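You operate a simulated robot arm through the tools that you are given. There is no shell and no other tool. Be economical: measure what you need, move in short steps, check, and stop when the job is done.

Carry out the task below with a simulated robot arm. There is one attempt and no reset: what you move stays moved.

Task
Close the extractor's air leaks and run it till the display reads 20 kPa.
Fine: filter drawer shut and locked and BLEED shut before VAC goes on; it stays running.

It is judged by the outcome, as a careful person would: the job done as asked, and still so three seconds after it is handed in. It fails if anything else is knocked over, pushed out of place, dropped, spilled or broken.

Robot
A 6-joint arm with a two-finger parallel gripper, fixed in place. Base frame: the origin is at the foot of the arm, x ahead of it, y to its left, z up. Units: mm, degrees, N and s.
With the tool pointing down near the work surface it reaches from about 360 to 760 mm from the base axis. Its first joint turns from -66.0 to 66.0 degrees. Payload 2.45 kg.
Tool frame: the origin (TCP) lies between the finger pads and is the grasp point; the fingertips stand 24 mm ahead of it; z points along the fingers, y is the line along which they close. Largest opening 68 mm; finger width 17, thickness 10; the body of the gripper, 40 by 70 mm, starts 41 mm behind the TCP.
Orientation is told as [roll, pitch, yaw] about the base's x, y, z axes, in that order, counted from this pose: with the fingers straight down and closing along the base's y, the tool's x points along the base's -x, its y along +y and its z along -z.

Tools
- The arm moves only by the tool step_arm. Its argument "steps" is a list that holds one entry, the list of rows, each a list of 7 numbers: the shift along the tool's x, y, z in mm, then the turn, a rotation vector about the tool's x, y, z in degrees, then the opening, from 0 (shut) to 1 (fully open). In form: [[[x, y, z, ax, ay, az, gripper], ...]]. A call has 1 to 8 rows; each row is the pose to reach, as a shift and turn from the pose commanded when the call began, along the tool's axes at that moment. Each row takes 0.2 s and may step no farther than 50 mm and 8.6 degrees from the row before; otherwise, or with a gripper value out of range, the whole call is refused. A pose out of reach is approached as far as the arm can. The call stops where the force on the tool passes 50 N (or 10 N more than at its start, if that is more) or the arm is blocked; 0.2 s more then pass. Each finger travels about 108 mm/s and halts on what it meets, pressing with about 22 N; the grip force reading is that of the motor and also rises with nothing between the fingers. The clock runs only during rows and for 0.2 s after the last one: add rows that repeat a pose to give the fingers time. The reply holds the time, the measured pose of the TCP, the force on the tool along the base axes, the opening and the grip force, in the units named above and with some noise, with the torque about the TCP (base axes, N m) and any sound that the robot's microphone picked up, and new pictures: "views" is both (left out), scene, wrist or none.
- Cameras (640 x 400 px; columns grow to the right, rows downward): "scene" is fixed at [167.6, 422.6, 1446.9]; the picture's right is [-0.70, -0.72, 0.00], its down [-0.51, 0.50, -0.70] and it looks along [0.50, -0.49, -0.72] (base axes); focal length 374 px, centre (320, 200). "wrist" rides on the gripper at [84, 11, -75] in the tool frame; the picture's right is [-0.13, 0.99, 0.00], its down [-0.60, -0.08, -0.79] and it looks along [-0.79, -0.10, 0.61] (tool axes); focal length 251 px, centre (320, 200). There is no depth. A picture from a camera that has moved, and an enlarged one, comes with that camera's place and axes in the base frame and with its lens.
- close_up(camera, box): a new picture of the part [left, top, right, bottom] of that camera's present view, enlarged. The clock stands still meanwhile.
- hand_in(): hands the job in; it is judged then, once.

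Go step by step. Nothing tells you positions but the pictures and the camera data: compare them with the known pose of the tool, close in by small moves and look again before you grip or let go. The budget is 120 turns and 200 pictures, counting those below and the enlarged ones. Unless the task says otherwise, let go and move clear before handing in, and close with one line.

The tools are called after "Request:" by a JSON object that holds its "api" and its "payload". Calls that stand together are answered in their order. step_arm: Moves the arm, as the interface text tells. Its arguments: {"type":"object","properties":{"steps":{"type":"array"},"views":{"type":"string","enum":["both","scene","wrist","none"]}},"required":["steps"]} The other tools are called the same way: close_up (camera, box) takes an enlarged picture of a part of a camera's view; hand_in () hands the job in.

At the start:

```text
time: 0.0
eef_pos: [438.9, -148.1, 951.4]
ee_rot: [-0.1, 0.1, 0.0]
ft_force: [0.0, 0.1, 0.3]
moment: [0.03, 0.0, 0.02]
gripper_width: 67.8
grasp_force: 0.0
```

scene: 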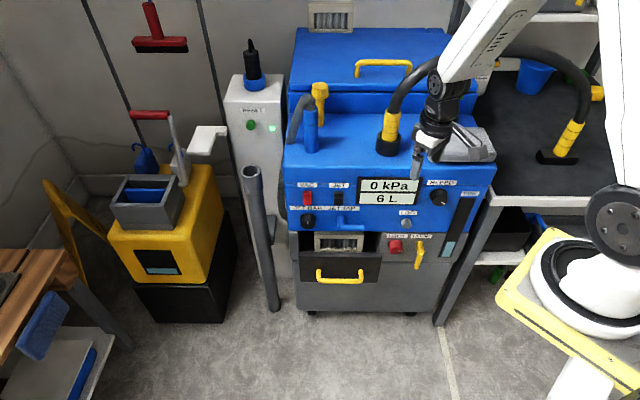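
wrist: 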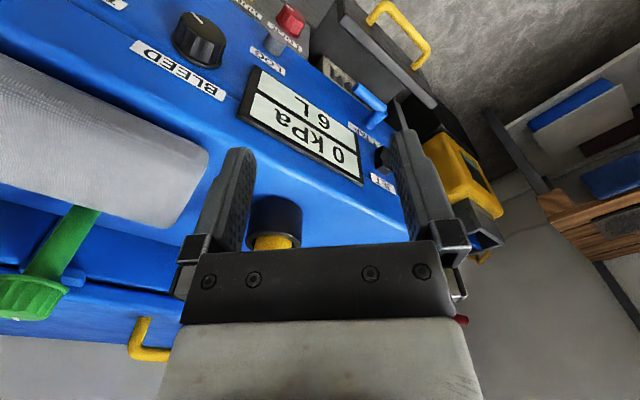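

I see a blue extractor with a panel of switches, a 0 kPa display, a BLEED knob, and an open filter drawer with a yellow handle. I'll look closer before moving.

Request:
{"api": "close_up", "payload": {"camera": "scene", "box": [280, 160, 400, 235]}}

Request:
{"api": "close_up", "payload": {"camera": "scene", "box": [380, 170, 500, 245]}}

Request:
{"api": "close_up", "payload": {"camera": "scene", "box": [280, 220, 440, 320]}}

Request:
{"api": "close_up", "payload": {"camera": "scene", "box": [220, 20, 500, 195]}}

Request:
{"api": "close_up", "payload": {"camera": "wrist", "box": [80, 0, 480, 250]}}

```text
5.33 times, centred on (340, 198) of scene
camera zoom: at [167.6, 422.6, 1446.9], right [-0.7, -0.72, 0.0], down [-0.51, 0.5, -0.7], along [0.5, -0.49, -0.72], focal length 1994 px, centre (213, 213)
```

zoom: 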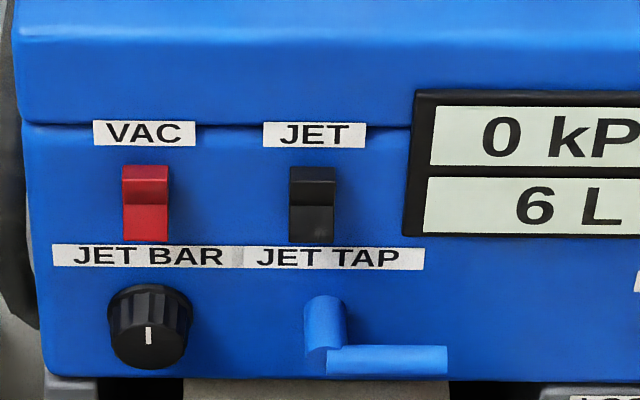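

```text
5.33 times, centred on (440, 208) of scene
camera zoom: at [167.6, 422.6, 1446.9], right [-0.7, -0.72, 0.0], down [-0.51, 0.5, -0.7], along [0.5, -0.49, -0.72], focal length 1994 px, centre (-320, 160)
```

zoom: 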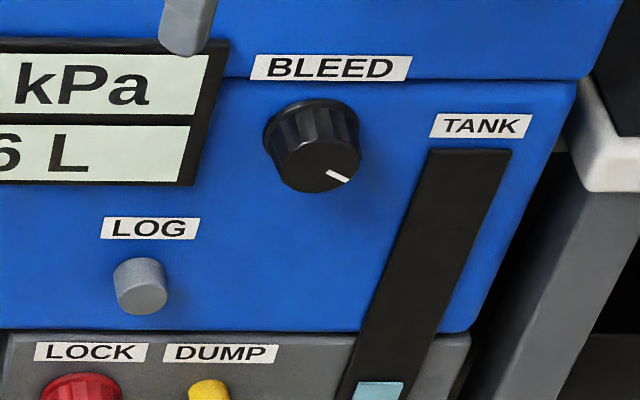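

```text
4.00 times, centred on (360, 270) of scene
camera zoom: at [167.6, 422.6, 1446.9], right [-0.7, -0.72, 0.0], down [-0.51, 0.5, -0.7], along [0.5, -0.49, -0.72], focal length 1496 px, centre (160, -80)
```

zoom: 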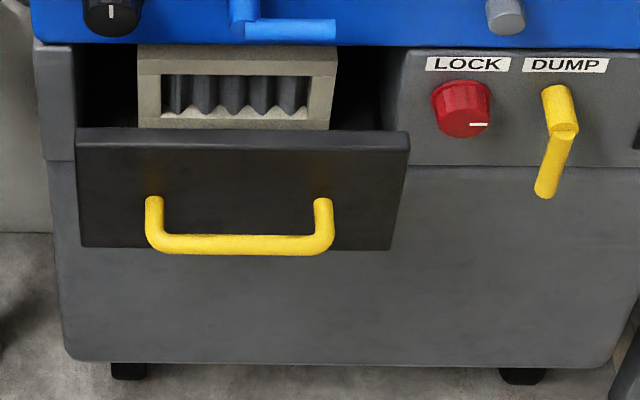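

```text
2.29 times, centred on (360, 108) of scene
camera zoom: at [167.6, 422.6, 1446.9], right [-0.7, -0.72, 0.0], down [-0.51, 0.5, -0.7], along [0.5, -0.49, -0.72], focal length 855 px, centre (229, 411)
```

zoom: 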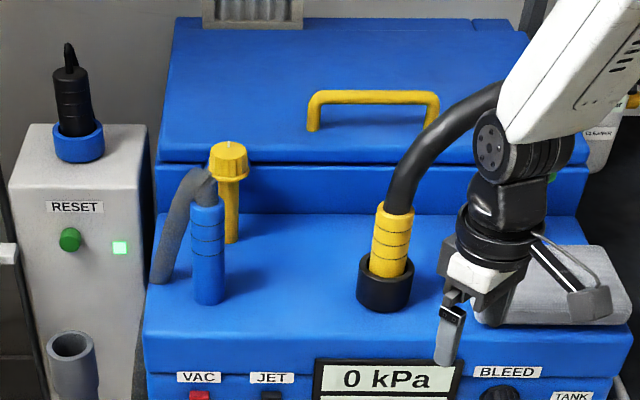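

```text
1.60 times, centred on (280, 125) of wrist
camera zoom: at [355.3, -136.2, 1025.9], right [0.13, 0.99, 0.0], down [0.6, -0.08, 0.79], along [0.79, -0.1, -0.61], focal length 402 px, centre (384, 320)
```

zoom: 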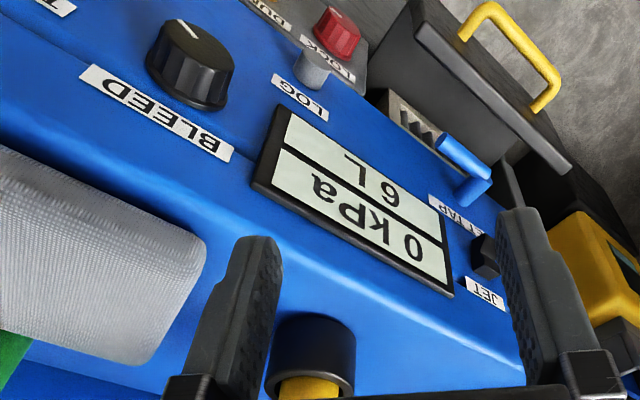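

The machine's front faces roughly (-0.72, 0.69) in the base frame, with BLEED near (428, -250, 776). I'll back off to open space in front of the panel, yaw the tool to face it, and then tilt it level.

Request:
{"api": "step_arm", "payload": {"steps": [[[15, 35, 0, 0, 0, 7.3, 1], [20, 80, 0, 0, 0, 14.6, 1], [10, 115, 0, 0, 0, 21.9, 0.5], [-15, 140, 0, 0, 0, 29.2, 0], [-35, 155, 0, 0, 0, 36.5, 0], [-51, 163, 0, 0, 0, 44, 0]]], "views": "wrist"}}

```text
time: 1.4
eef_pos: [489.2, 15.6, 952.2]
ee_rot: [0.0, 0.0, -44.1]
ft_force: [-0.7, 0.8, 0.4]
moment: [0.0, 0.03, 0.02]
gripper_width: 0.1
grasp_force: 22.3
camera wrist: at [437.7, 82.1, 1026.9], right [0.78, 0.62, 0.0], down [0.38, -0.48, 0.79], along [0.49, -0.62, -0.61], focal length 251 px, centre (320, 200)
```

wrist: 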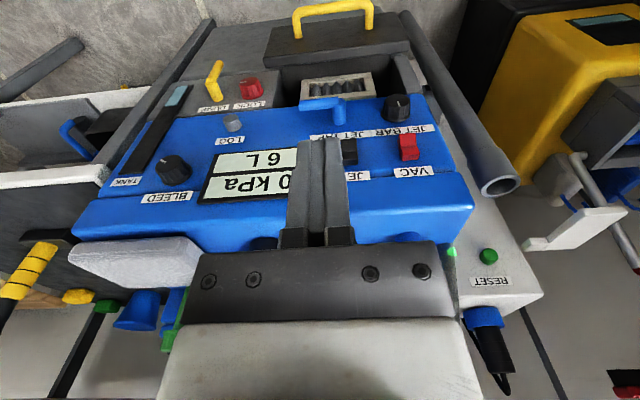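

Now facing the panel squarely; I'll enlarge this view for triangulation.

Request:
{"api": "close_up", "payload": {"camera": "wrist", "box": [120, 60, 300, 210]}}

Request:
{"api": "close_up", "payload": {"camera": "wrist", "box": [260, 0, 460, 190]}}

```text
2.67 times, centred on (210, 135) of wrist
camera zoom: at [437.7, 82.1, 1026.9], right [0.78, 0.62, 0.0], down [0.38, -0.48, 0.79], along [0.49, -0.62, -0.61], focal length 670 px, centre (613, 373)
```

zoom: 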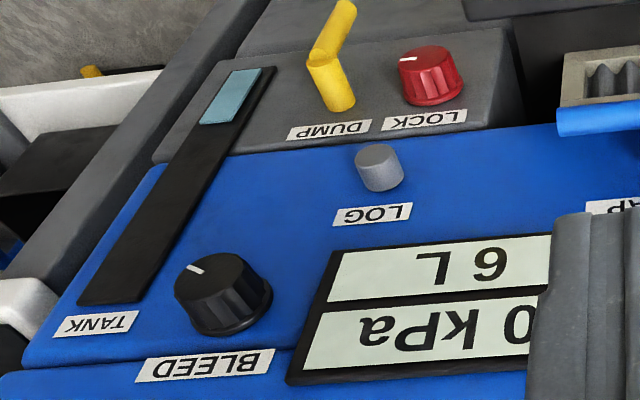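

```text
2.11 times, centred on (360, 95) of wrist
camera zoom: at [437.7, 82.1, 1026.9], right [0.78, 0.62, 0.0], down [0.38, -0.48, 0.79], along [0.49, -0.62, -0.61], focal length 529 px, centre (236, 421)
```

zoom: 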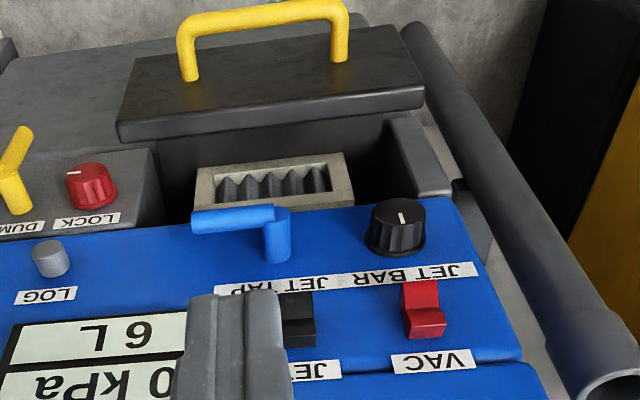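

BLEED's face is around (429, -267, 756), LOCK (485, -205, 541), VAC (651, -10, 787) and the handle bar (535, -14, 533). The panel's inward normal is about -41° yaw. Now I'll tilt the tool level.

Request:
{"api": "step_arm", "payload": {"steps": [[[0, 0, 0, 0, -8.5, 0, 0], [0, 0, 0, 0, -17, 0, 0], [0, 0, 0, 0, -25.5, 0, 0], [0, 0, 0, 0, -34, 0, 0], [0, 0, 0, 0, -42.5, 0, 0], [0, 0, 0, 0, -51, 0, 0], [0, 0, 0, 0, -59.5, 0, 0], [0, 0, 0, 0, -68, 0, 0]]], "views": "none"}}

Request:
{"api": "step_arm", "payload": {"steps": [[[0, 0, 0, 0, -8, 0, 0], [0, 0, 0, 0, -15, 0, 0], [0, 0, 0, 0, -22, 0, 0]]], "views": "both"}}

```text
time: 3.2
eef_pos: [503.2, 23.9, 965.6]
ee_rot: [-0.8, -68.0, -43.3]
ft_force: [-0.8, -0.5, 0.1]
moment: [0.03, -0.01, 0.03]
gripper_width: 0.0
grasp_force: 22.2
out of reach, approached as far as the arm can: row 8
```

```text
time: 4.0
eef_pos: [536.2, 43.6, 989.5]
ee_rot: [-86.6, -89.4, 42.4]
ft_force: [-0.3, -0.1, 0.1]
moment: [0.02, -0.04, 0.02]
gripper_width: 0.1
grasp_force: 22.0
out of reach, approached as far as the arm can: row 1, 2, 3
camera wrist: at [490.5, 103.8, 904.8], right [0.69, 0.71, 0.12], down [-0.62, 0.5, 0.61], along [0.37, -0.49, 0.79], focal length 251 px, centre (320, 200)
```

scene: 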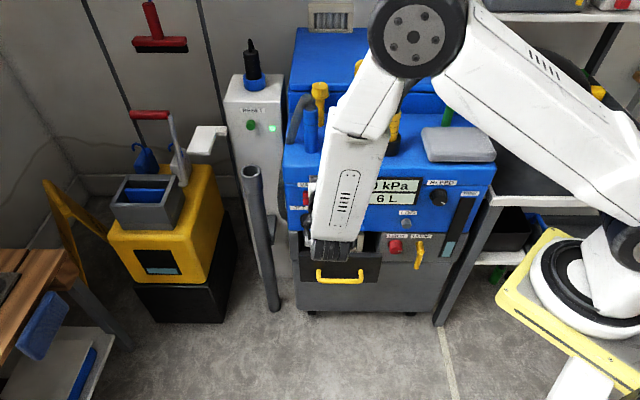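
wrist: 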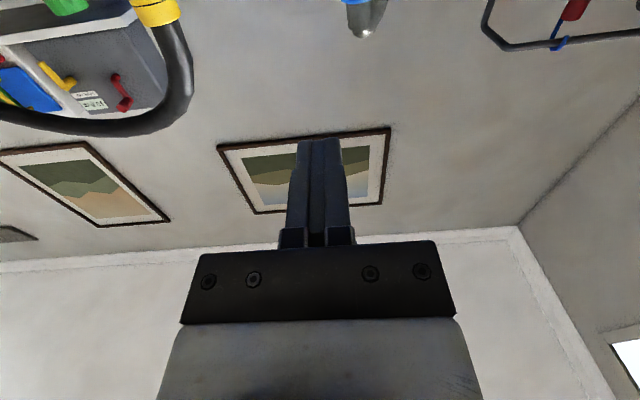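

The tool is level but the wrist camera looks up at the ceiling. I'll roll 180° about the tool axis so that the camera is on top, while going lower.

Request:
{"api": "step_arm", "payload": {"steps": [[[20, 0, -5, 0, 0, 8.5, 0], [40, 0, -10, 0, 0, 17, 0], [60, 0, -15, 0, 0, 25.5, 0], [80, 0, -20, 0, 0, 34, 0], [100, 0, -20, 0, 0, 42.5, 0], [120, 0, -20, 0, 0, 51, 0], [140, 0, -20, 0, 0, 59.5, 0], [160, 0, -20, 0, 0, 68, 0]]], "views": "none"}}

```text
time: 5.8
eef_pos: [711.0, 187.7, 818.6]
ee_rot: [89.3, -39.8, -134.0]
ft_force: [0.3, 0.5, 0.1]
moment: [-0.01, 0.03, 0.0]
gripper_width: 0.0
grasp_force: 22.3
out of reach, approached as far as the arm can: row 1, 2, 3, 4, 5, 6, 7, 8
```

The arm was pushed off sideways by a reach limit. Looking before going on.

Request:
{"api": "step_arm", "payload": {"steps": [[[0, 0, 0, 0, 0, 0, 0]]], "views": "both"}}

```text
time: 6.2
eef_pos: [712.6, 188.0, 821.3]
ee_rot: [89.3, -39.7, -134.1]
ft_force: [-1.2, -0.1, -1.4]
moment: [0.02, 0.0, 0.03]
gripper_width: 0.0
grasp_force: 22.0
camera wrist: at [709.0, 292.0, 776.4], right [0.38, 0.38, 0.84], down [-0.92, 0.19, 0.33], along [-0.03, -0.91, 0.42], focal length 251 px, centre (320, 200)
```

scene: 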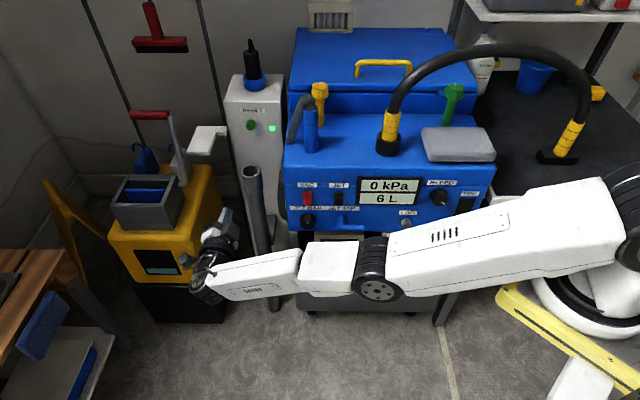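
wrist: 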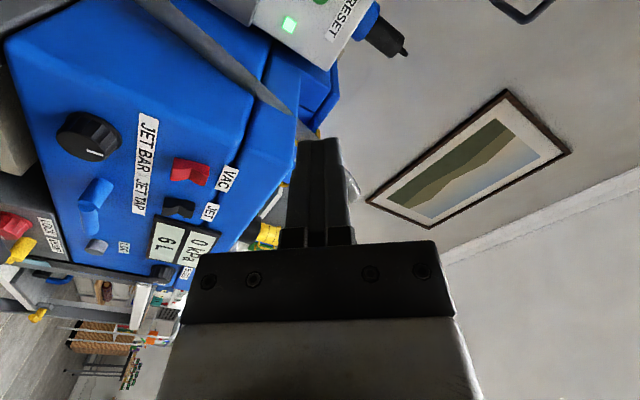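

The tool is level at depth ~416 and lateral ~606, clear of everything. That roll direction ran away from the wrist's neutral, so I'll roll the other way while moving back in front of the panel.

Request:
{"api": "step_arm", "payload": {"steps": [[[-15, -13, -3, 0, 0, -8.5, 0], [-30, -26, -6, 0, 0, -17, 0], [-45, -39, -9, 0, 0, -25.5, 0], [-60, -52, -12, 0, 0, -34, 0], [-75, -64, -15, 0, 0, -42.5, 0], [-90, -76, -18, 0, 0, -51, 0], [-105, -88, -20, 0, 0, -59.5, 0], [-115, -96, -20, 0, 0, -68, 0]]], "views": "none"}}

Request:
{"api": "step_arm", "payload": {"steps": [[[0, 0, 0, 0, 0, -8.5, 0], [0, 0, 0, 0, 0, -17, 0], [0, 0, 0, 0, 0, -25.5, 0], [0, 0, 0, 0, 0, -34, 0], [0, 0, 0, 0, 0, -42.5, 0], [0, 0, 0, 0, 0, -51, 0], [0, 0, 0, 0, 0, -59.5, 0], [0, 0, 0, 0, 0, -68, 0]]], "views": "both"}}

```text
time: 8.1
eef_pos: [651.2, 140.0, 733.4]
ee_rot: [122.6, -82.2, -168.1]
ft_force: [-0.3, 0.2, 0.6]
moment: [-0.03, -0.01, 0.01]
gripper_width: 0.0
grasp_force: 22.1
out of reach, approached as far as the arm can: row 1, 2, 3, 4, 5, 6, 7, 8
stopped in row 8: the arm was blocked; the commanded pose is now the measured one
```

```text
time: 9.9
eef_pos: [649.4, 139.1, 730.4]
ee_rot: [-94.7, -28.1, 46.6]
ft_force: [-0.4, 0.2, -0.1]
moment: [-0.01, -0.04, -0.01]
gripper_width: 0.0
grasp_force: 21.7
camera wrist: at [550.8, 142.2, 675.4], right [0.46, 0.37, -0.81], down [-0.22, 0.93, 0.3], along [0.86, 0.04, 0.51], focal length 251 px, centre (320, 200)
```

scene: 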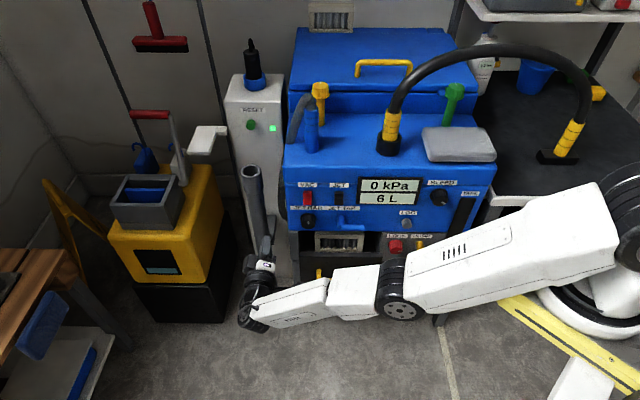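
wrist: 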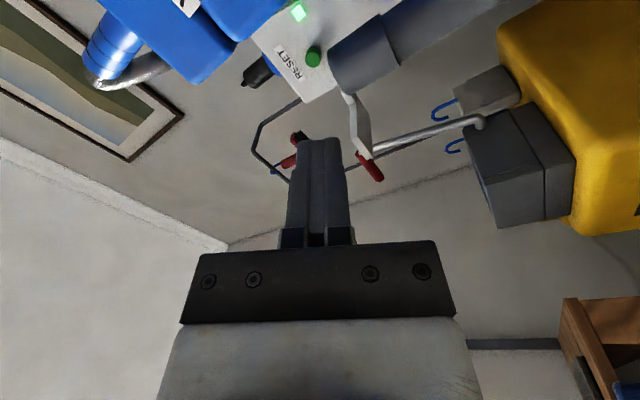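

The roll now works freely. I'll continue to bring the camera on top.

Request:
{"api": "step_arm", "payload": {"steps": [[[0, 0, 0, 0, 0, -8.5, 0], [0, 0, 0, 0, 0, -17, 0], [0, 0, 0, 0, 0, -25.5, 0], [0, 0, 0, 0, 0, -34, 0], [0, 0, 0, 0, 0, -42.5, 0], [0, 0, 0, 0, 0, -51, 0], [0, 0, 0, 0, 0, -59.5, 0], [0, 0, 0, 0, 0, -68, 0]]], "views": "none"}}

Request:
{"api": "step_arm", "payload": {"steps": [[[0, 0, 0, 0, 0, -8.5, 0], [0, 0, 0, 0, 0, -17, 0], [0, 0, 0, 0, 0, -25.5, 0], [0, 0, 0, 0, 0, -34, 0], [0, 0, 0, 0, 0, -42.5, 0], [0, 0, 0, 0, 0, -50, 0]]], "views": "both"}}

```text
time: 11.7
eef_pos: [648.6, 139.9, 731.7]
ee_rot: [-95.5, 39.6, 41.0]
ft_force: [-0.4, -0.5, -1.0]
moment: [0.01, 0.05, -0.01]
gripper_width: 0.1
grasp_force: 22.1
```

```text
time: 13.1
eef_pos: [650.8, 140.7, 732.8]
ee_rot: [-175.0, 85.7, -40.4]
ft_force: [0.0, -0.5, 1.3]
moment: [-0.03, 0.0, -0.02]
gripper_width: 0.2
grasp_force: 21.7
camera wrist: at [586.3, 190.4, 810.5], right [-0.7, -0.7, -0.14], down [-0.46, 0.59, -0.66], along [0.54, -0.4, -0.74], focal length 251 px, centre (320, 200)
```

scene: 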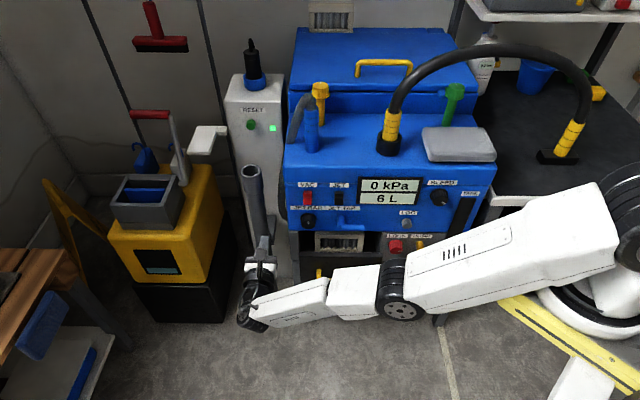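
wrist: 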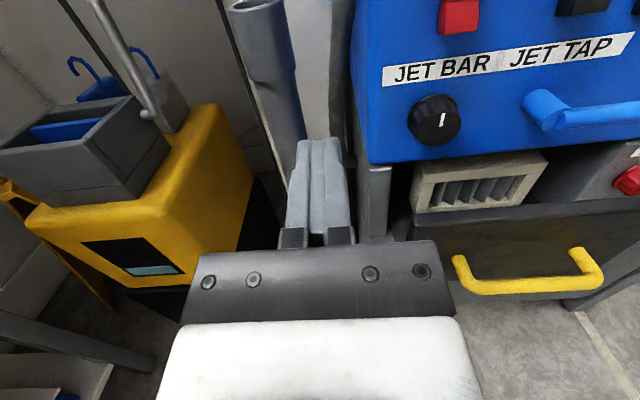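

The camera is now upright and gives a good view: the handle bar is around (534, -17, 527). I'll square the tool up to the panel and slide in front of the drawer.

Request:
{"api": "step_arm", "payload": {"steps": [[[0, 35, 0, 1, -1, 0, 0], [0, 75, 0, 2, -2, 0, 0], [0, 115, 0, 3, -3, 0, 0], [0, 155, 0, 4.4, -4.3, 0, 0], [0, 180, 0, 4.4, -4.3, 0, 0], [0, 196, 0, 4.4, -4.3, 0, 0]]], "views": "both"}}

```text
time: 14.5
eef_pos: [506.5, -0.4, 729.9]
ee_rot: [-47.2, 89.7, 91.8]
ft_force: [-0.3, -0.5, -0.2]
moment: [-0.01, -0.04, 0.02]
gripper_width: 0.0
grasp_force: 22.3
out of reach, approached as far as the arm can: row 1
camera wrist: at [443.8, 41.2, 813.8], right [-0.65, -0.75, -0.13], down [-0.55, 0.58, -0.6], along [0.53, -0.32, -0.79], focal length 251 px, centre (320, 200)
```

scene: 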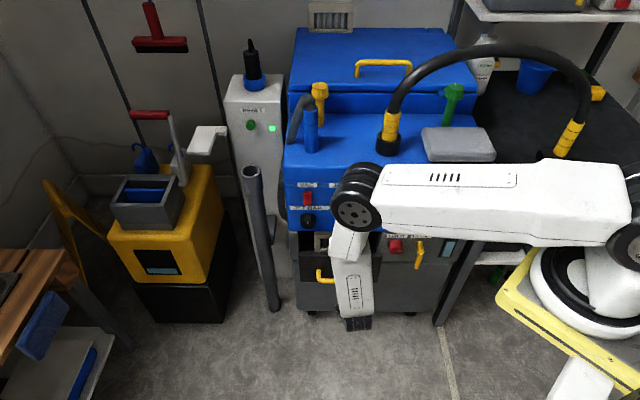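
wrist: 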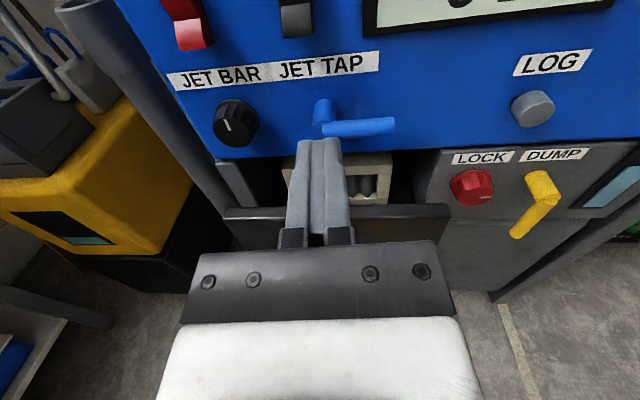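

The drawer edge and display edge indicate that the panel yaw is nearer -45°. I'll correct the yaw, lower part-way and look again to triangulate with the wrist camera alone.

Request:
{"api": "step_arm", "payload": {"steps": [[[-30, 0, -3, -2, 0, 0, 0], [-60, 0, -6, -4, 0, 0, 0], [-90, 0, -10, -4, 0, 0, 0]]], "views": "wrist"}}

```text
time: 15.3
eef_pos: [498.8, 6.0, 637.3]
ee_rot: [-18.3, 89.9, 116.6]
ft_force: [-0.4, -0.6, -0.2]
moment: [0.02, 0.0, -0.02]
gripper_width: 0.0
grasp_force: 21.9
camera wrist: at [439.9, 51.8, 722.7], right [-0.7, -0.7, -0.13], down [-0.5, 0.62, -0.6], along [0.5, -0.36, -0.79], focal length 251 px, centre (320, 200)
```

wrist: 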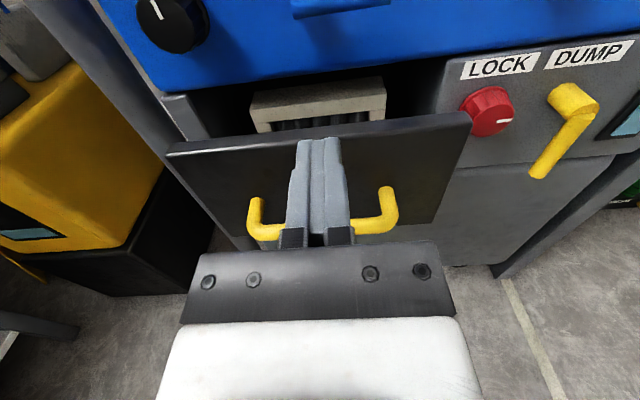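

The drawer is centred and square in view: its top edge is at about z 594 and its face at depth ~439. I'll push on the face just above the handle bar.

Request:
{"api": "step_arm", "payload": {"steps": [[[-30, 0, 0, 0, 0, 0, 0], [-57, 0, 0, 0, 0, 0, 0], [-57, 0, 25, 0, 0, 0, 0], [-57, 0, 45, 0, 0, 0, 0]]], "views": "wrist"}}

```text
time: 16.5
eef_pos: [581.0, -10.2, 620.5]
ee_rot: [-118.0, 84.6, 16.6]
ft_force: [0.5, 0.2, -0.2]
moment: [0.05, 0.0, -0.03]
gripper_width: 0.2
grasp_force: 21.3
stopped in row 4: the arm was blocked; the commanded pose is now the measured one
camera wrist: at [514.0, 32.5, 699.7], right [-0.69, -0.69, -0.21], down [-0.45, 0.64, -0.63], along [0.57, -0.34, -0.75], focal length 251 px, centre (320, 200)
```

wrist: 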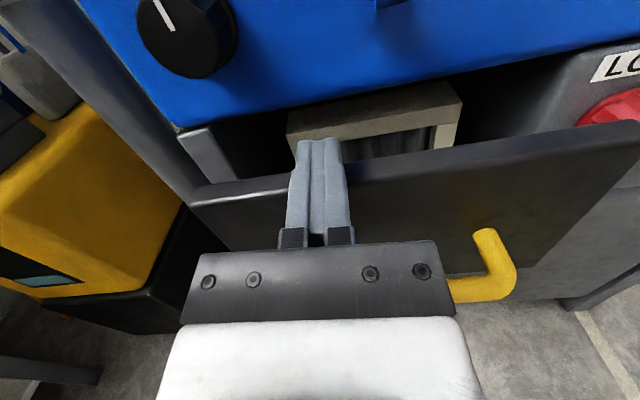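

It was blocked and drifted left without any tool force. Checking the scene view for a contact along the arm.

Request:
{"api": "close_up", "payload": {"camera": "scene", "box": [240, 120, 640, 370]}}

```text
1.60 times, centred on (440, 245) of scene
camera zoom: at [169.0, 422.4, 1446.8], right [-0.7, -0.72, 0.0], down [-0.52, 0.5, -0.7], along [0.5, -0.49, -0.72], focal length 598 px, centre (128, 128)
```

zoom: 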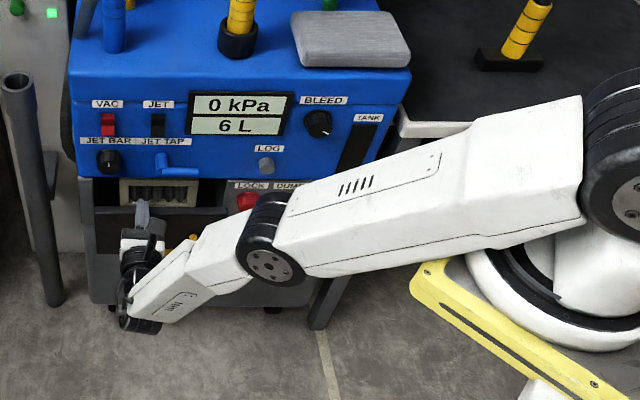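

Lower reach with a level tool seems limited by the shoulder joint. I'll back off, re-centre, and tilt the tool about 30° downward so the wrist can stay higher.

Request:
{"api": "step_arm", "payload": {"steps": [[[10, 0, -30, 0, 0, -2, 0], [20, 15, -45, 0, -6, -4.6, 0], [30, 30, -45, 0, -13, -4.6, 0], [35, 47, -45, 0, -20, -4.6, 0], [35, 47, -45, 0, -27, -4.6, 0], [35, 47, -45, 0, -33, -4.6, 0]]], "views": "both"}}

```text
time: 17.9
eef_pos: [507.5, -13.3, 646.5]
ee_rot: [0.4, 59.2, 136.2]
ft_force: [-0.9, -0.3, 0.2]
moment: [-0.05, 0.02, -0.01]
gripper_width: 0.0
grasp_force: 22.3
camera wrist: at [485.2, -6.5, 756.8], right [-0.74, -0.67, -0.11], down [-0.66, 0.74, -0.11], along [0.16, -0.01, -0.99], focal length 251 px, centre (320, 200)
```

scene: 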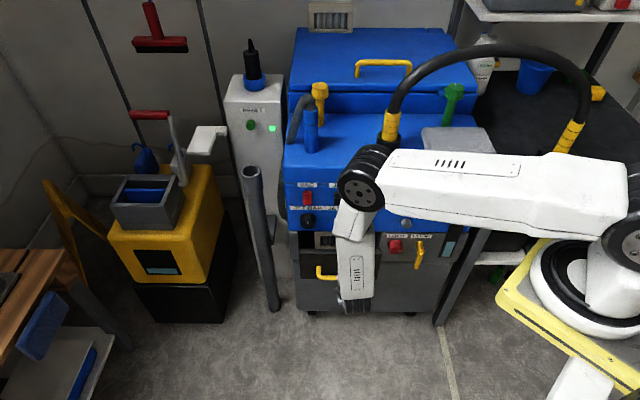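
wrist: 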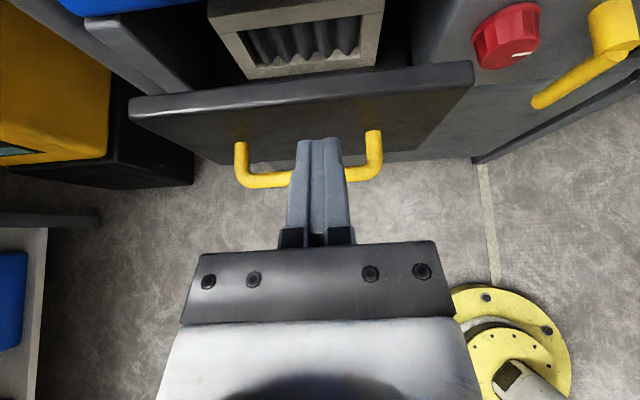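

Good tilted pose; the handle bar is visible under the fingertips. I'll move forward over the bar and down to just in front of the drawer face.

Request:
{"api": "step_arm", "payload": {"steps": [[[17.9, -7, 30, 0, 0, 0, 0], [-8.4, -7, 46.4, 0, 0, 0, 0], [-34.9, -7, 62.6, 0, 0, 0, 0]]], "views": "wrist"}}

```text
time: 18.7
eef_pos: [538.2, -34.8, 584.0]
ee_rot: [0.4, 59.4, 136.4]
ft_force: [0.3, 0.3, 0.5]
moment: [0.01, 0.02, 0.0]
gripper_width: 0.0
grasp_force: 22.1
camera wrist: at [516.6, -26.5, 695.0], right [-0.74, -0.67, -0.11], down [-0.66, 0.74, -0.11], along [0.16, -0.01, -0.99], focal length 251 px, centre (320, 200)
```

wrist: 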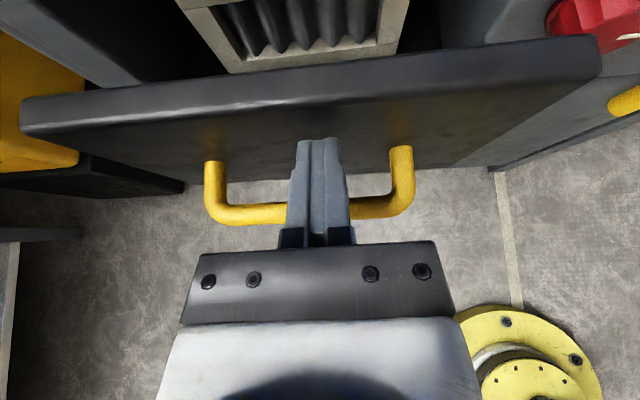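

Centred between the handle legs. Pushing forward now.

Request:
{"api": "step_arm", "payload": {"steps": [[[5.1, 0, 8.6, 0, 0, 0, 0], [10.2, 0, 17.2, 0, 0, 0, 0], [15.4, 0, 25.8, 0, 0, 0, 0], [20.5, 0, 34.4, 0, 0, 0, 0], [25.6, 0, 43, 0, 0, 0, 0]]], "views": "wrist"}}

```text
time: 19.9
eef_pos: [574.4, -68.7, 583.6]
ee_rot: [0.4, 59.3, 136.6]
ft_force: [-1.5, 1.2, 0.4]
moment: [-0.03, 0.03, 0.0]
gripper_width: 0.0
grasp_force: 22.6
camera wrist: at [552.5, -61.6, 693.9], right [-0.74, -0.67, -0.11], down [-0.66, 0.74, -0.11], along [0.16, -0.01, -0.99], focal length 251 px, centre (320, 200)
```

wrist: 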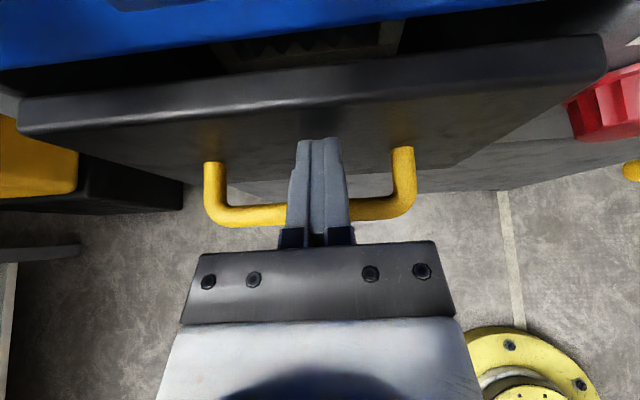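

The drawer is sliding in with light force. Continuing.

Request:
{"api": "step_arm", "payload": {"steps": [[[5.1, 0, 8.6, 0, 0, 0, 0], [10.2, 0, 17.2, 0, 0, 0, 0], [15.4, 0, 25.8, 0, 0, 0, 0]]], "views": "both"}}

```text
time: 20.5
eef_pos: [579.0, -76.0, 579.8]
ee_rot: [1.5, 58.7, 137.8]
ft_force: [-4.2, 6.1, 1.2]
moment: [-0.01, 0.03, 0.0]
gripper_width: 0.0
grasp_force: 21.5
stopped in row 2: the force on the tool passed its limit at 73 N (the readings are from after the stop); the commanded pose is now the measured one
camera wrist: at [559.0, -68.1, 690.7], right [-0.73, -0.68, -0.1], down [-0.67, 0.74, -0.1], along [0.14, -0.01, -0.99], focal length 251 px, centre (320, 200)
```

scene: 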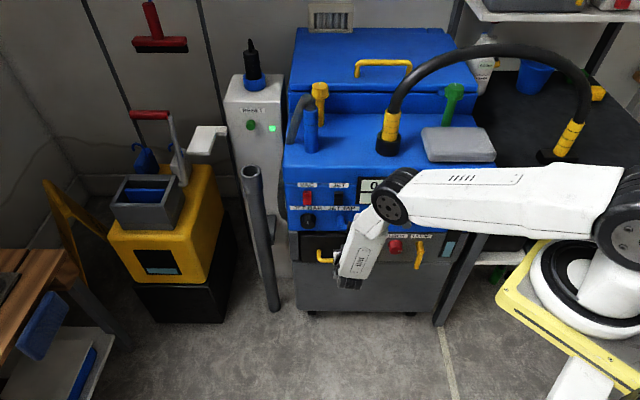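
wrist: 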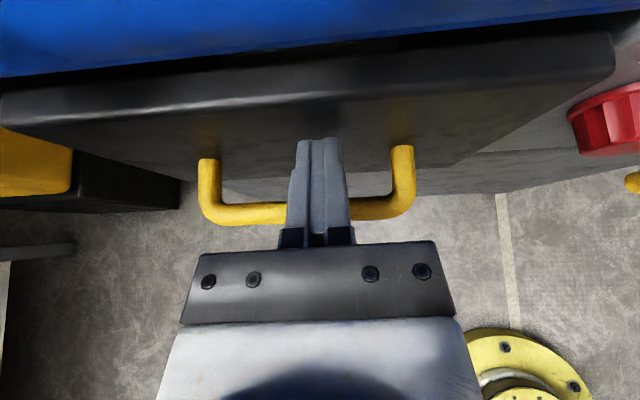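

It met a hard stop. Backing off along the approach to look at whether the drawer is fully shut.

Request:
{"api": "step_arm", "payload": {"steps": [[[-10, 0, -25, 0, 0, 0, 0], [5, 0, -60, 0, 0, 0, 0], [30, 0, -100, 0, 0, 0, 0], [50, 0, -120, 0, 0, 0, 0]]], "views": "both"}}

```text
time: 21.5
eef_pos: [522.9, -21.9, 684.5]
ee_rot: [1.3, 58.7, 137.8]
ft_force: [-0.6, 0.6, 0.3]
moment: [0.0, 0.01, -0.01]
gripper_width: 0.0
grasp_force: 21.8
camera wrist: at [503.1, -14.0, 795.7], right [-0.73, -0.67, -0.1], down [-0.67, 0.74, -0.11], along [0.14, -0.01, -0.99], focal length 251 px, centre (320, 200)
```

scene: 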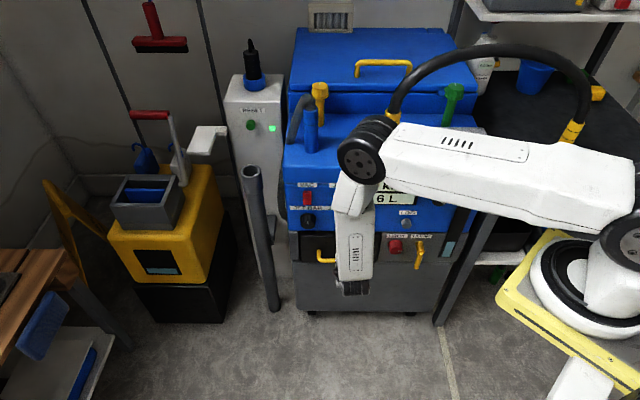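
wrist: 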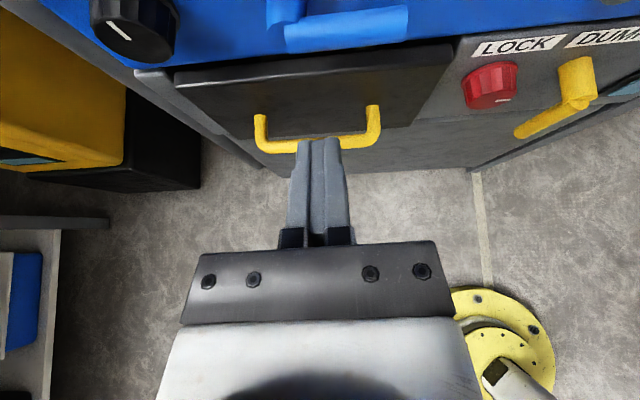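

Request:
{"api": "close_up", "payload": {"camera": "wrist", "box": [120, 0, 640, 220]}}

Request:
{"api": "close_up", "payload": {"camera": "scene", "box": [280, 200, 460, 320]}}

```text
1.23 times, centred on (380, 110) of wrist
camera zoom: at [503.1, -14.0, 795.7], right [-0.73, -0.67, -0.1], down [-0.67, 0.74, -0.11], along [0.14, -0.01, -0.99], focal length 310 px, centre (246, 311)
```

zoom: 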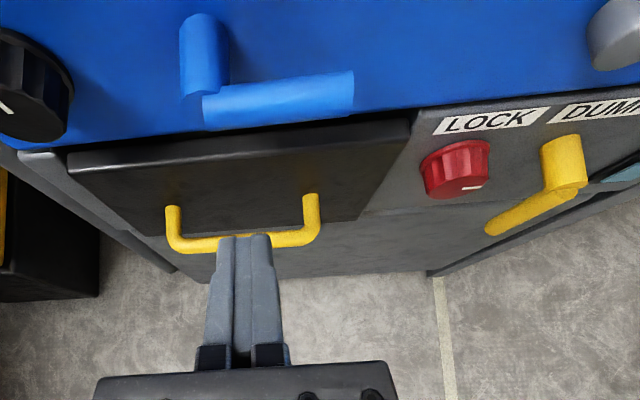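

```text
3.33 times, centred on (370, 260) of scene
camera zoom: at [167.6, 422.6, 1446.9], right [-0.7, -0.72, 0.0], down [-0.51, 0.5, -0.7], along [0.5, -0.49, -0.72], focal length 1246 px, centre (153, 0)
```

zoom: 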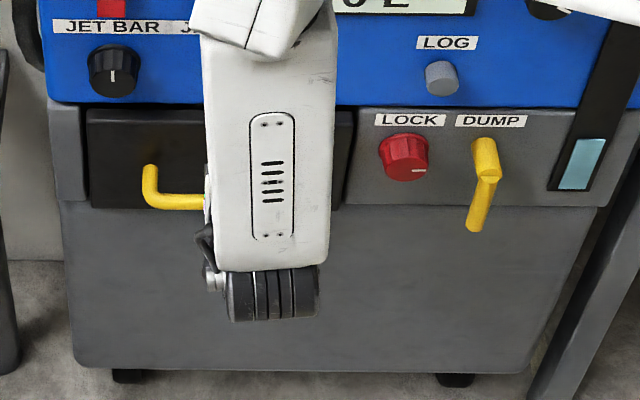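

The drawer looks flush. The LOCK knob is at about (492, -217, 540), about 45 mm across, with its pointer at 3 o'clock. Next I'll move in front of it, opening the fingers and reducing the tilt to ~20°.

Request:
{"api": "step_arm", "payload": {"steps": [[[0, 40, 0, 0, 3, 0, 0.3], [0, 80, 0, 0, 6, 0, 0.6], [0, 120, 0, -1.2, 9, 0.7, 1], [0, 159, 0, -2.4, 11, 1.4, 1], [-22, 159, 22, -2.4, 11, 1.4, 1], [-43, 159, 44, -2.4, 11, 1.4, 1]]], "views": "both"}}

```text
time: 22.9
eef_pos: [425.1, -149.9, 627.0]
ee_rot: [1.1, 69.8, 134.8]
ft_force: [-0.3, -0.5, 0.4]
moment: [-0.03, -0.01, -0.01]
gripper_width: 68.0
grasp_force: 0.0
camera wrist: at [390.5, -125.3, 731.5], right [-0.75, -0.65, -0.11], down [-0.6, 0.74, -0.29], along [0.28, -0.15, -0.95], focal length 251 px, centre (320, 200)
```

scene: 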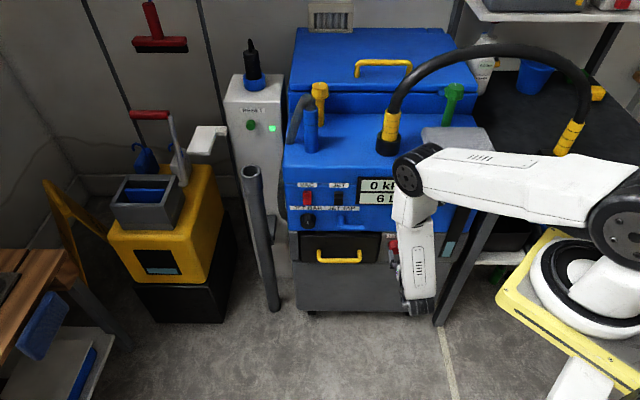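
wrist: 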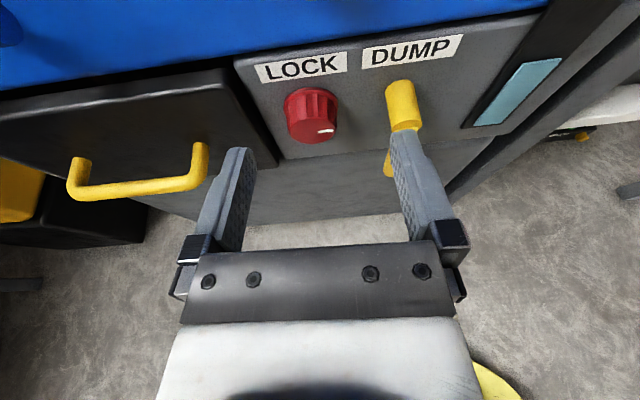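

Reachable and well placed. Enlarging the drawer and the LOCK knob.

Request:
{"api": "close_up", "payload": {"camera": "scene", "box": [280, 200, 400, 275]}}

Request:
{"api": "close_up", "payload": {"camera": "wrist", "box": [200, 40, 460, 200]}}

```text
5.33 times, centred on (340, 238) of scene
camera zoom: at [167.6, 422.6, 1446.9], right [-0.7, -0.72, 0.0], down [-0.51, 0.5, -0.7], along [0.5, -0.49, -0.72], focal length 1994 px, centre (213, 0)
```

zoom: 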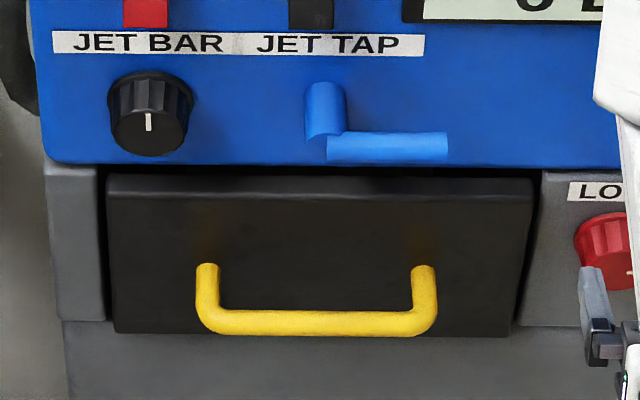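

```text
2.46 times, centred on (330, 120) of wrist
camera zoom: at [390.5, -125.3, 731.5], right [-0.75, -0.65, -0.11], down [-0.6, 0.74, -0.29], along [0.28, -0.15, -0.95], focal length 619 px, centre (295, 397)
```

zoom: 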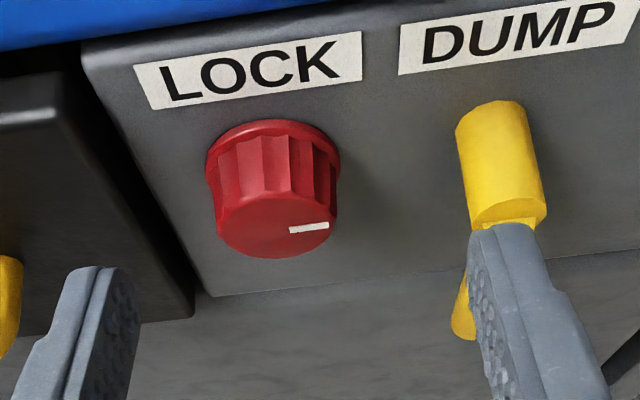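

The drawer sits flush all along. The knob is ~13 mm to the left of the tool line; I'll move to just in front of it.

Request:
{"api": "step_arm", "payload": {"steps": [[[-20, -6, 20, 0, 0, 0, 1], [-42, -13, 42, 0, 0, 0, 1], [-64.6, -13, 64.7, 0, 0, 0, 1]]], "views": "wrist"}}

```text
time: 23.7
eef_pos: [460.4, -168.4, 544.0]
ee_rot: [1.3, 69.8, 134.9]
ft_force: [-0.1, 1.0, 0.7]
moment: [0.02, 0.0, -0.03]
gripper_width: 67.9
grasp_force: 0.1
camera wrist: at [426.0, -145.2, 648.9], right [-0.75, -0.65, -0.11], down [-0.6, 0.74, -0.29], along [0.28, -0.15, -0.95], focal length 251 px, centre (320, 200)
```

wrist: 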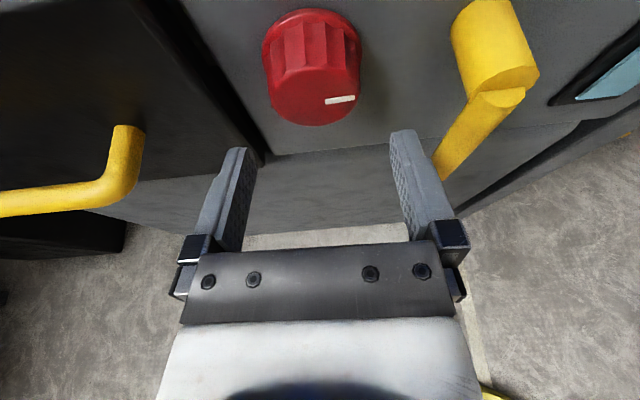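

The knob is centred between the open fingers. Closing in another 20 mm.

Request:
{"api": "step_arm", "payload": {"steps": [[[5, -1, 9, 0, 0, 0, 1], [9.7, -1.5, 17.7, 0, 0, 0, 1]]], "views": "both"}}

Request:
{"api": "close_up", "payload": {"camera": "scene", "box": [370, 215, 450, 265]}}

```text
time: 24.3
eef_pos: [476.9, -182.0, 547.5]
ee_rot: [1.2, 69.7, 134.9]
ft_force: [-0.4, -0.2, 0.4]
moment: [0.04, 0.0, -0.01]
gripper_width: 67.9
grasp_force: 0.2
camera wrist: at [442.2, -158.9, 652.9], right [-0.75, -0.65, -0.11], down [-0.6, 0.74, -0.29], along [0.28, -0.15, -0.95], focal length 251 px, centre (320, 200)
```

scene: 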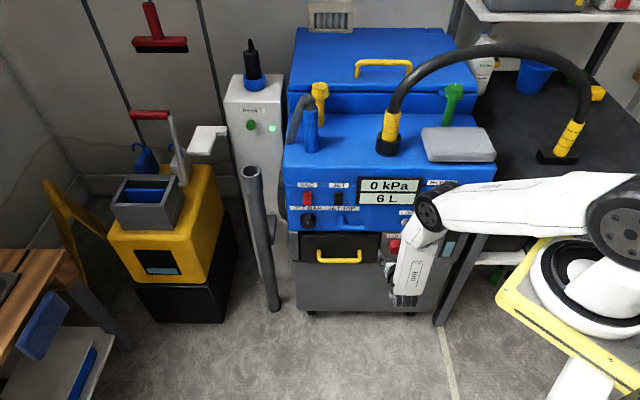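
wrist: 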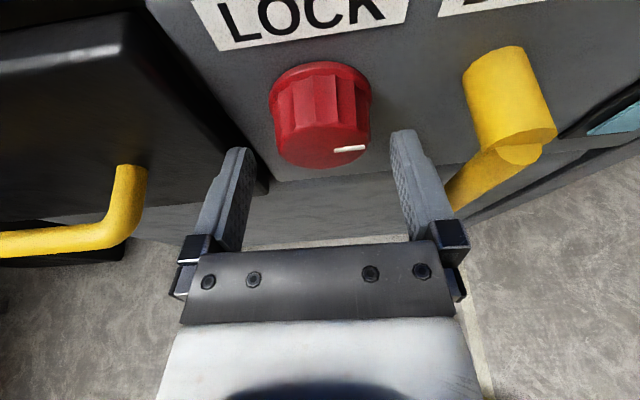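

```text
8.00 times, centred on (410, 240) of scene
camera zoom: at [167.6, 422.6, 1446.9], right [-0.7, -0.72, 0.0], down [-0.51, 0.5, -0.7], along [0.5, -0.49, -0.72], focal length 2991 px, centre (-400, -120)
```

zoom: 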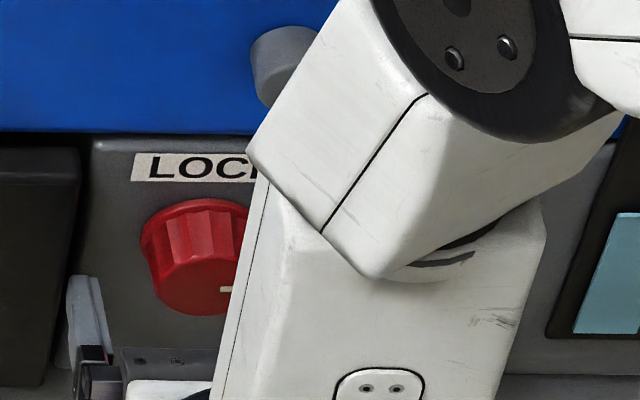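

Both views agree that the fingertips are level with the knob face and straddle it. Advancing 20 mm around the knob.

Request:
{"api": "step_arm", "payload": {"steps": [[[1.3, 1, 10, 0, 0, 0, 1], [2.7, 1, 20.3, 0, 0, 0, 1]]], "views": "wrist"}}

```text
time: 24.8
eef_pos: [480.4, -190.4, 542.7]
ee_rot: [2.1, 69.4, 136.2]
ft_force: [-1.8, -0.1, 0.2]
moment: [0.01, 0.0, 0.1]
gripper_width: 67.9
grasp_force: 0.0
stopped in row 2: the force on the tool passed its limit at 86 N (the readings are from after the stop); the commanded pose is now the measured one
camera wrist: at [446.8, -166.2, 647.8], right [-0.74, -0.66, -0.11], down [-0.61, 0.74, -0.29], along [0.27, -0.15, -0.95], focal length 251 px, centre (320, 200)
```

wrist: 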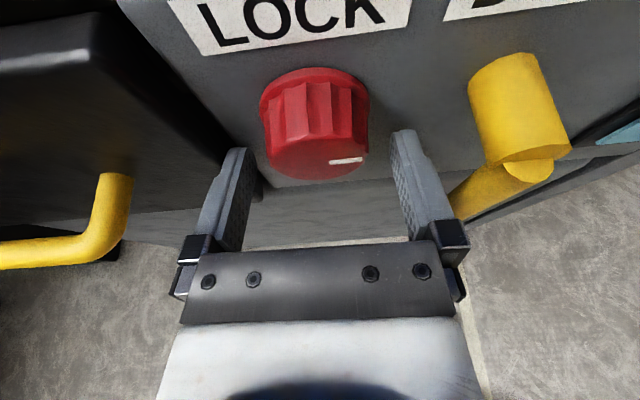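

The left finger apparently met the drawer plate's edge. Looking closer.

Request:
{"api": "close_up", "payload": {"camera": "wrist", "box": [180, 50, 440, 210]}}

```text
2.46 times, centred on (310, 130) of wrist
camera zoom: at [446.8, -166.2, 647.8], right [-0.74, -0.66, -0.11], down [-0.61, 0.74, -0.29], along [0.27, -0.15, -0.95], focal length 619 px, centre (345, 372)
```

zoom: 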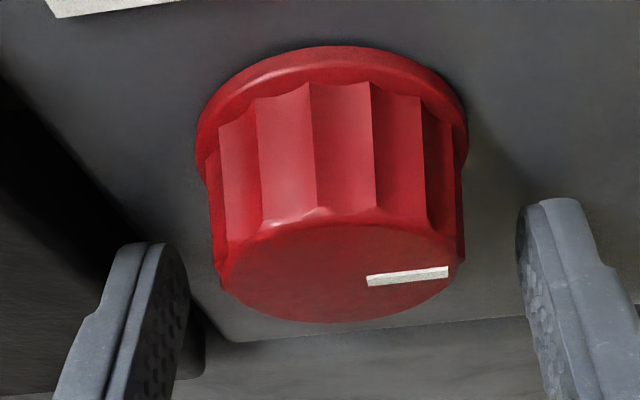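

The left finger overlaps the drawer plate's edge when the grip is horizontal. I'll back off and roll the grip 45° counter-clockwise about the knob's axis so that both fingers clear it.

Request:
{"api": "step_arm", "payload": {"steps": [[[-5.2, 0, -14, 0, 0, 0, 1], [-10.5, -1, -28, -3, 0, -8, 1], [-11, -2, -28, -6, 0, -16, 1], [-11, -3, -28, -9, 0, -24, 1], [-11.5, -4, -28, -12, 0, -32, 1], [-11.5, -5.5, -27.7, -14.5, 0, -39, 1], [-11.5, -5.5, -27.7, -15.7, 0, -42.2, 1]]], "views": "both"}}

```text
time: 26.4
eef_pos: [463.9, -163.9, 542.5]
ee_rot: [71.1, 40.7, -163.4]
ft_force: [0.5, 0.3, 0.8]
moment: [0.0, 0.0, -0.03]
gripper_width: 68.3
grasp_force: 0.1
camera wrist: at [485.3, -87.0, 622.6], right [-0.59, -0.51, 0.63], down [-0.77, 0.58, -0.26], along [-0.23, -0.64, -0.74], focal length 251 px, centre (320, 200)
```

scene: 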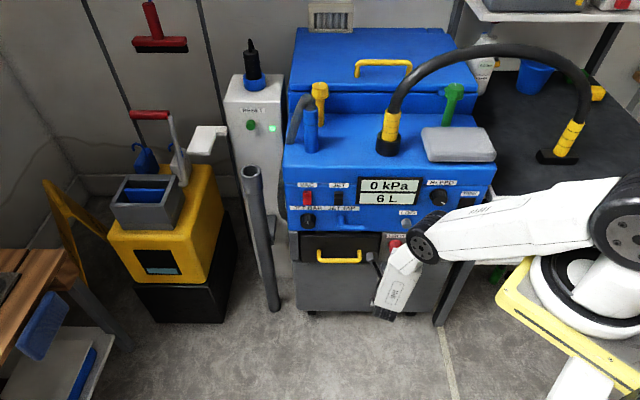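
wrist: 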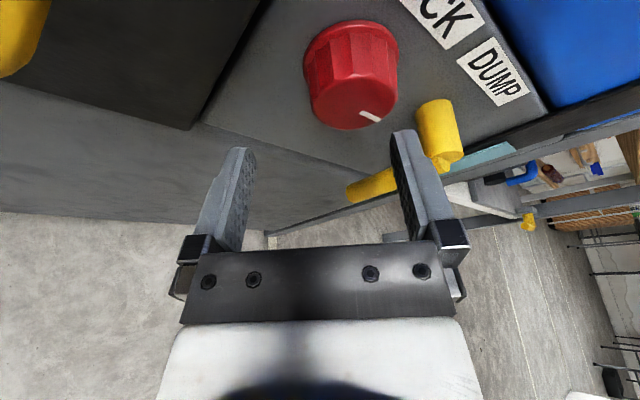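

Two-view triangulation puts the LOCK face at (485, -193, 558), higher than I had estimated. I'll raise the tool ~20 mm before gripping.

Request:
{"api": "step_arm", "payload": {"steps": [[[6, 7.5, -3, 0, 0, 0, 1], [12.4, 15, -4.6, 0, 0, 0, 1]]], "views": "wrist"}}

```text
time: 27.0
eef_pos: [464.3, -164.7, 562.8]
ee_rot: [71.0, 40.8, -163.3]
ft_force: [0.6, 0.5, 0.1]
moment: [0.0, -0.03, 0.02]
gripper_width: 67.9
grasp_force: 0.1
camera wrist: at [485.6, -87.9, 643.8], right [-0.59, -0.51, 0.63], down [-0.77, 0.58, -0.26], along [-0.23, -0.64, -0.74], focal length 251 px, centre (320, 200)
```

wrist: 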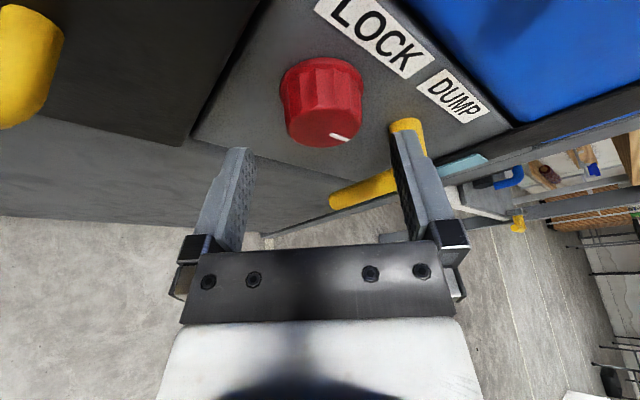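

Aligned. Advancing along the panel normal and checking.

Request:
{"api": "step_arm", "payload": {"steps": [[[3, 0, 7.8, 0, 0, 0, 1], [6, 0.5, 15.5, 0, 0, 0, 1], [9, 1, 23.3, 0, 0, 0, 1]]], "views": "wrist"}}

```text
time: 27.8
eef_pos: [481.6, -183.0, 563.3]
ee_rot: [71.2, 40.8, -163.4]
ft_force: [-0.2, -0.1, -1.0]
moment: [0.02, 0.02, 0.02]
gripper_width: 68.1
grasp_force: 0.0
camera wrist: at [502.5, -106.3, 644.6], right [-0.59, -0.51, 0.63], down [-0.77, 0.58, -0.26], along [-0.23, -0.64, -0.74], focal length 251 px, centre (320, 200)
```

wrist: 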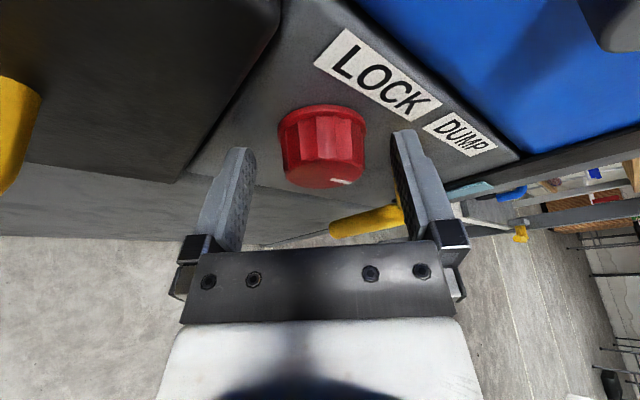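

The knob is between the pads. A few mm more, then close.

Request:
{"api": "step_arm", "payload": {"steps": [[[1.8, 0, 4.6, 0, 0, 0, 1], [1.8, 0, 4.6, 0, 0, 0, 0.5], [1.8, 0, 4.6, 0, 0, 0, 0.5]]], "views": "wrist"}}

```text
time: 28.6
eef_pos: [483.7, -185.9, 562.8]
ee_rot: [71.2, 40.8, -163.6]
ft_force: [-6.8, 4.5, 5.8]
moment: [0.01, -0.01, 0.25]
gripper_width: 41.7
grasp_force: 4.7
camera wrist: at [505.0, -110.1, 643.7], right [-0.59, -0.51, 0.63], down [-0.77, 0.58, -0.26], along [-0.23, -0.64, -0.74], focal length 251 px, centre (320, 200)
```

wrist: 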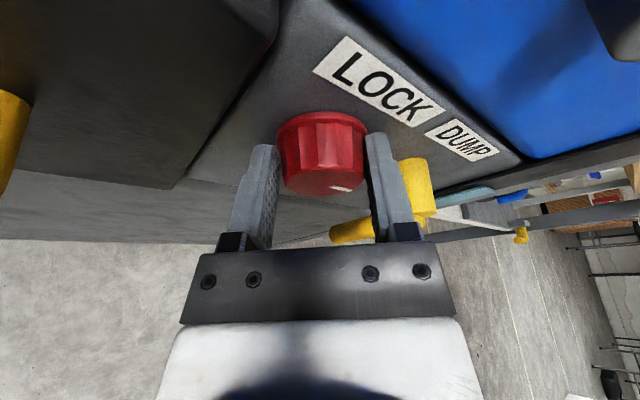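

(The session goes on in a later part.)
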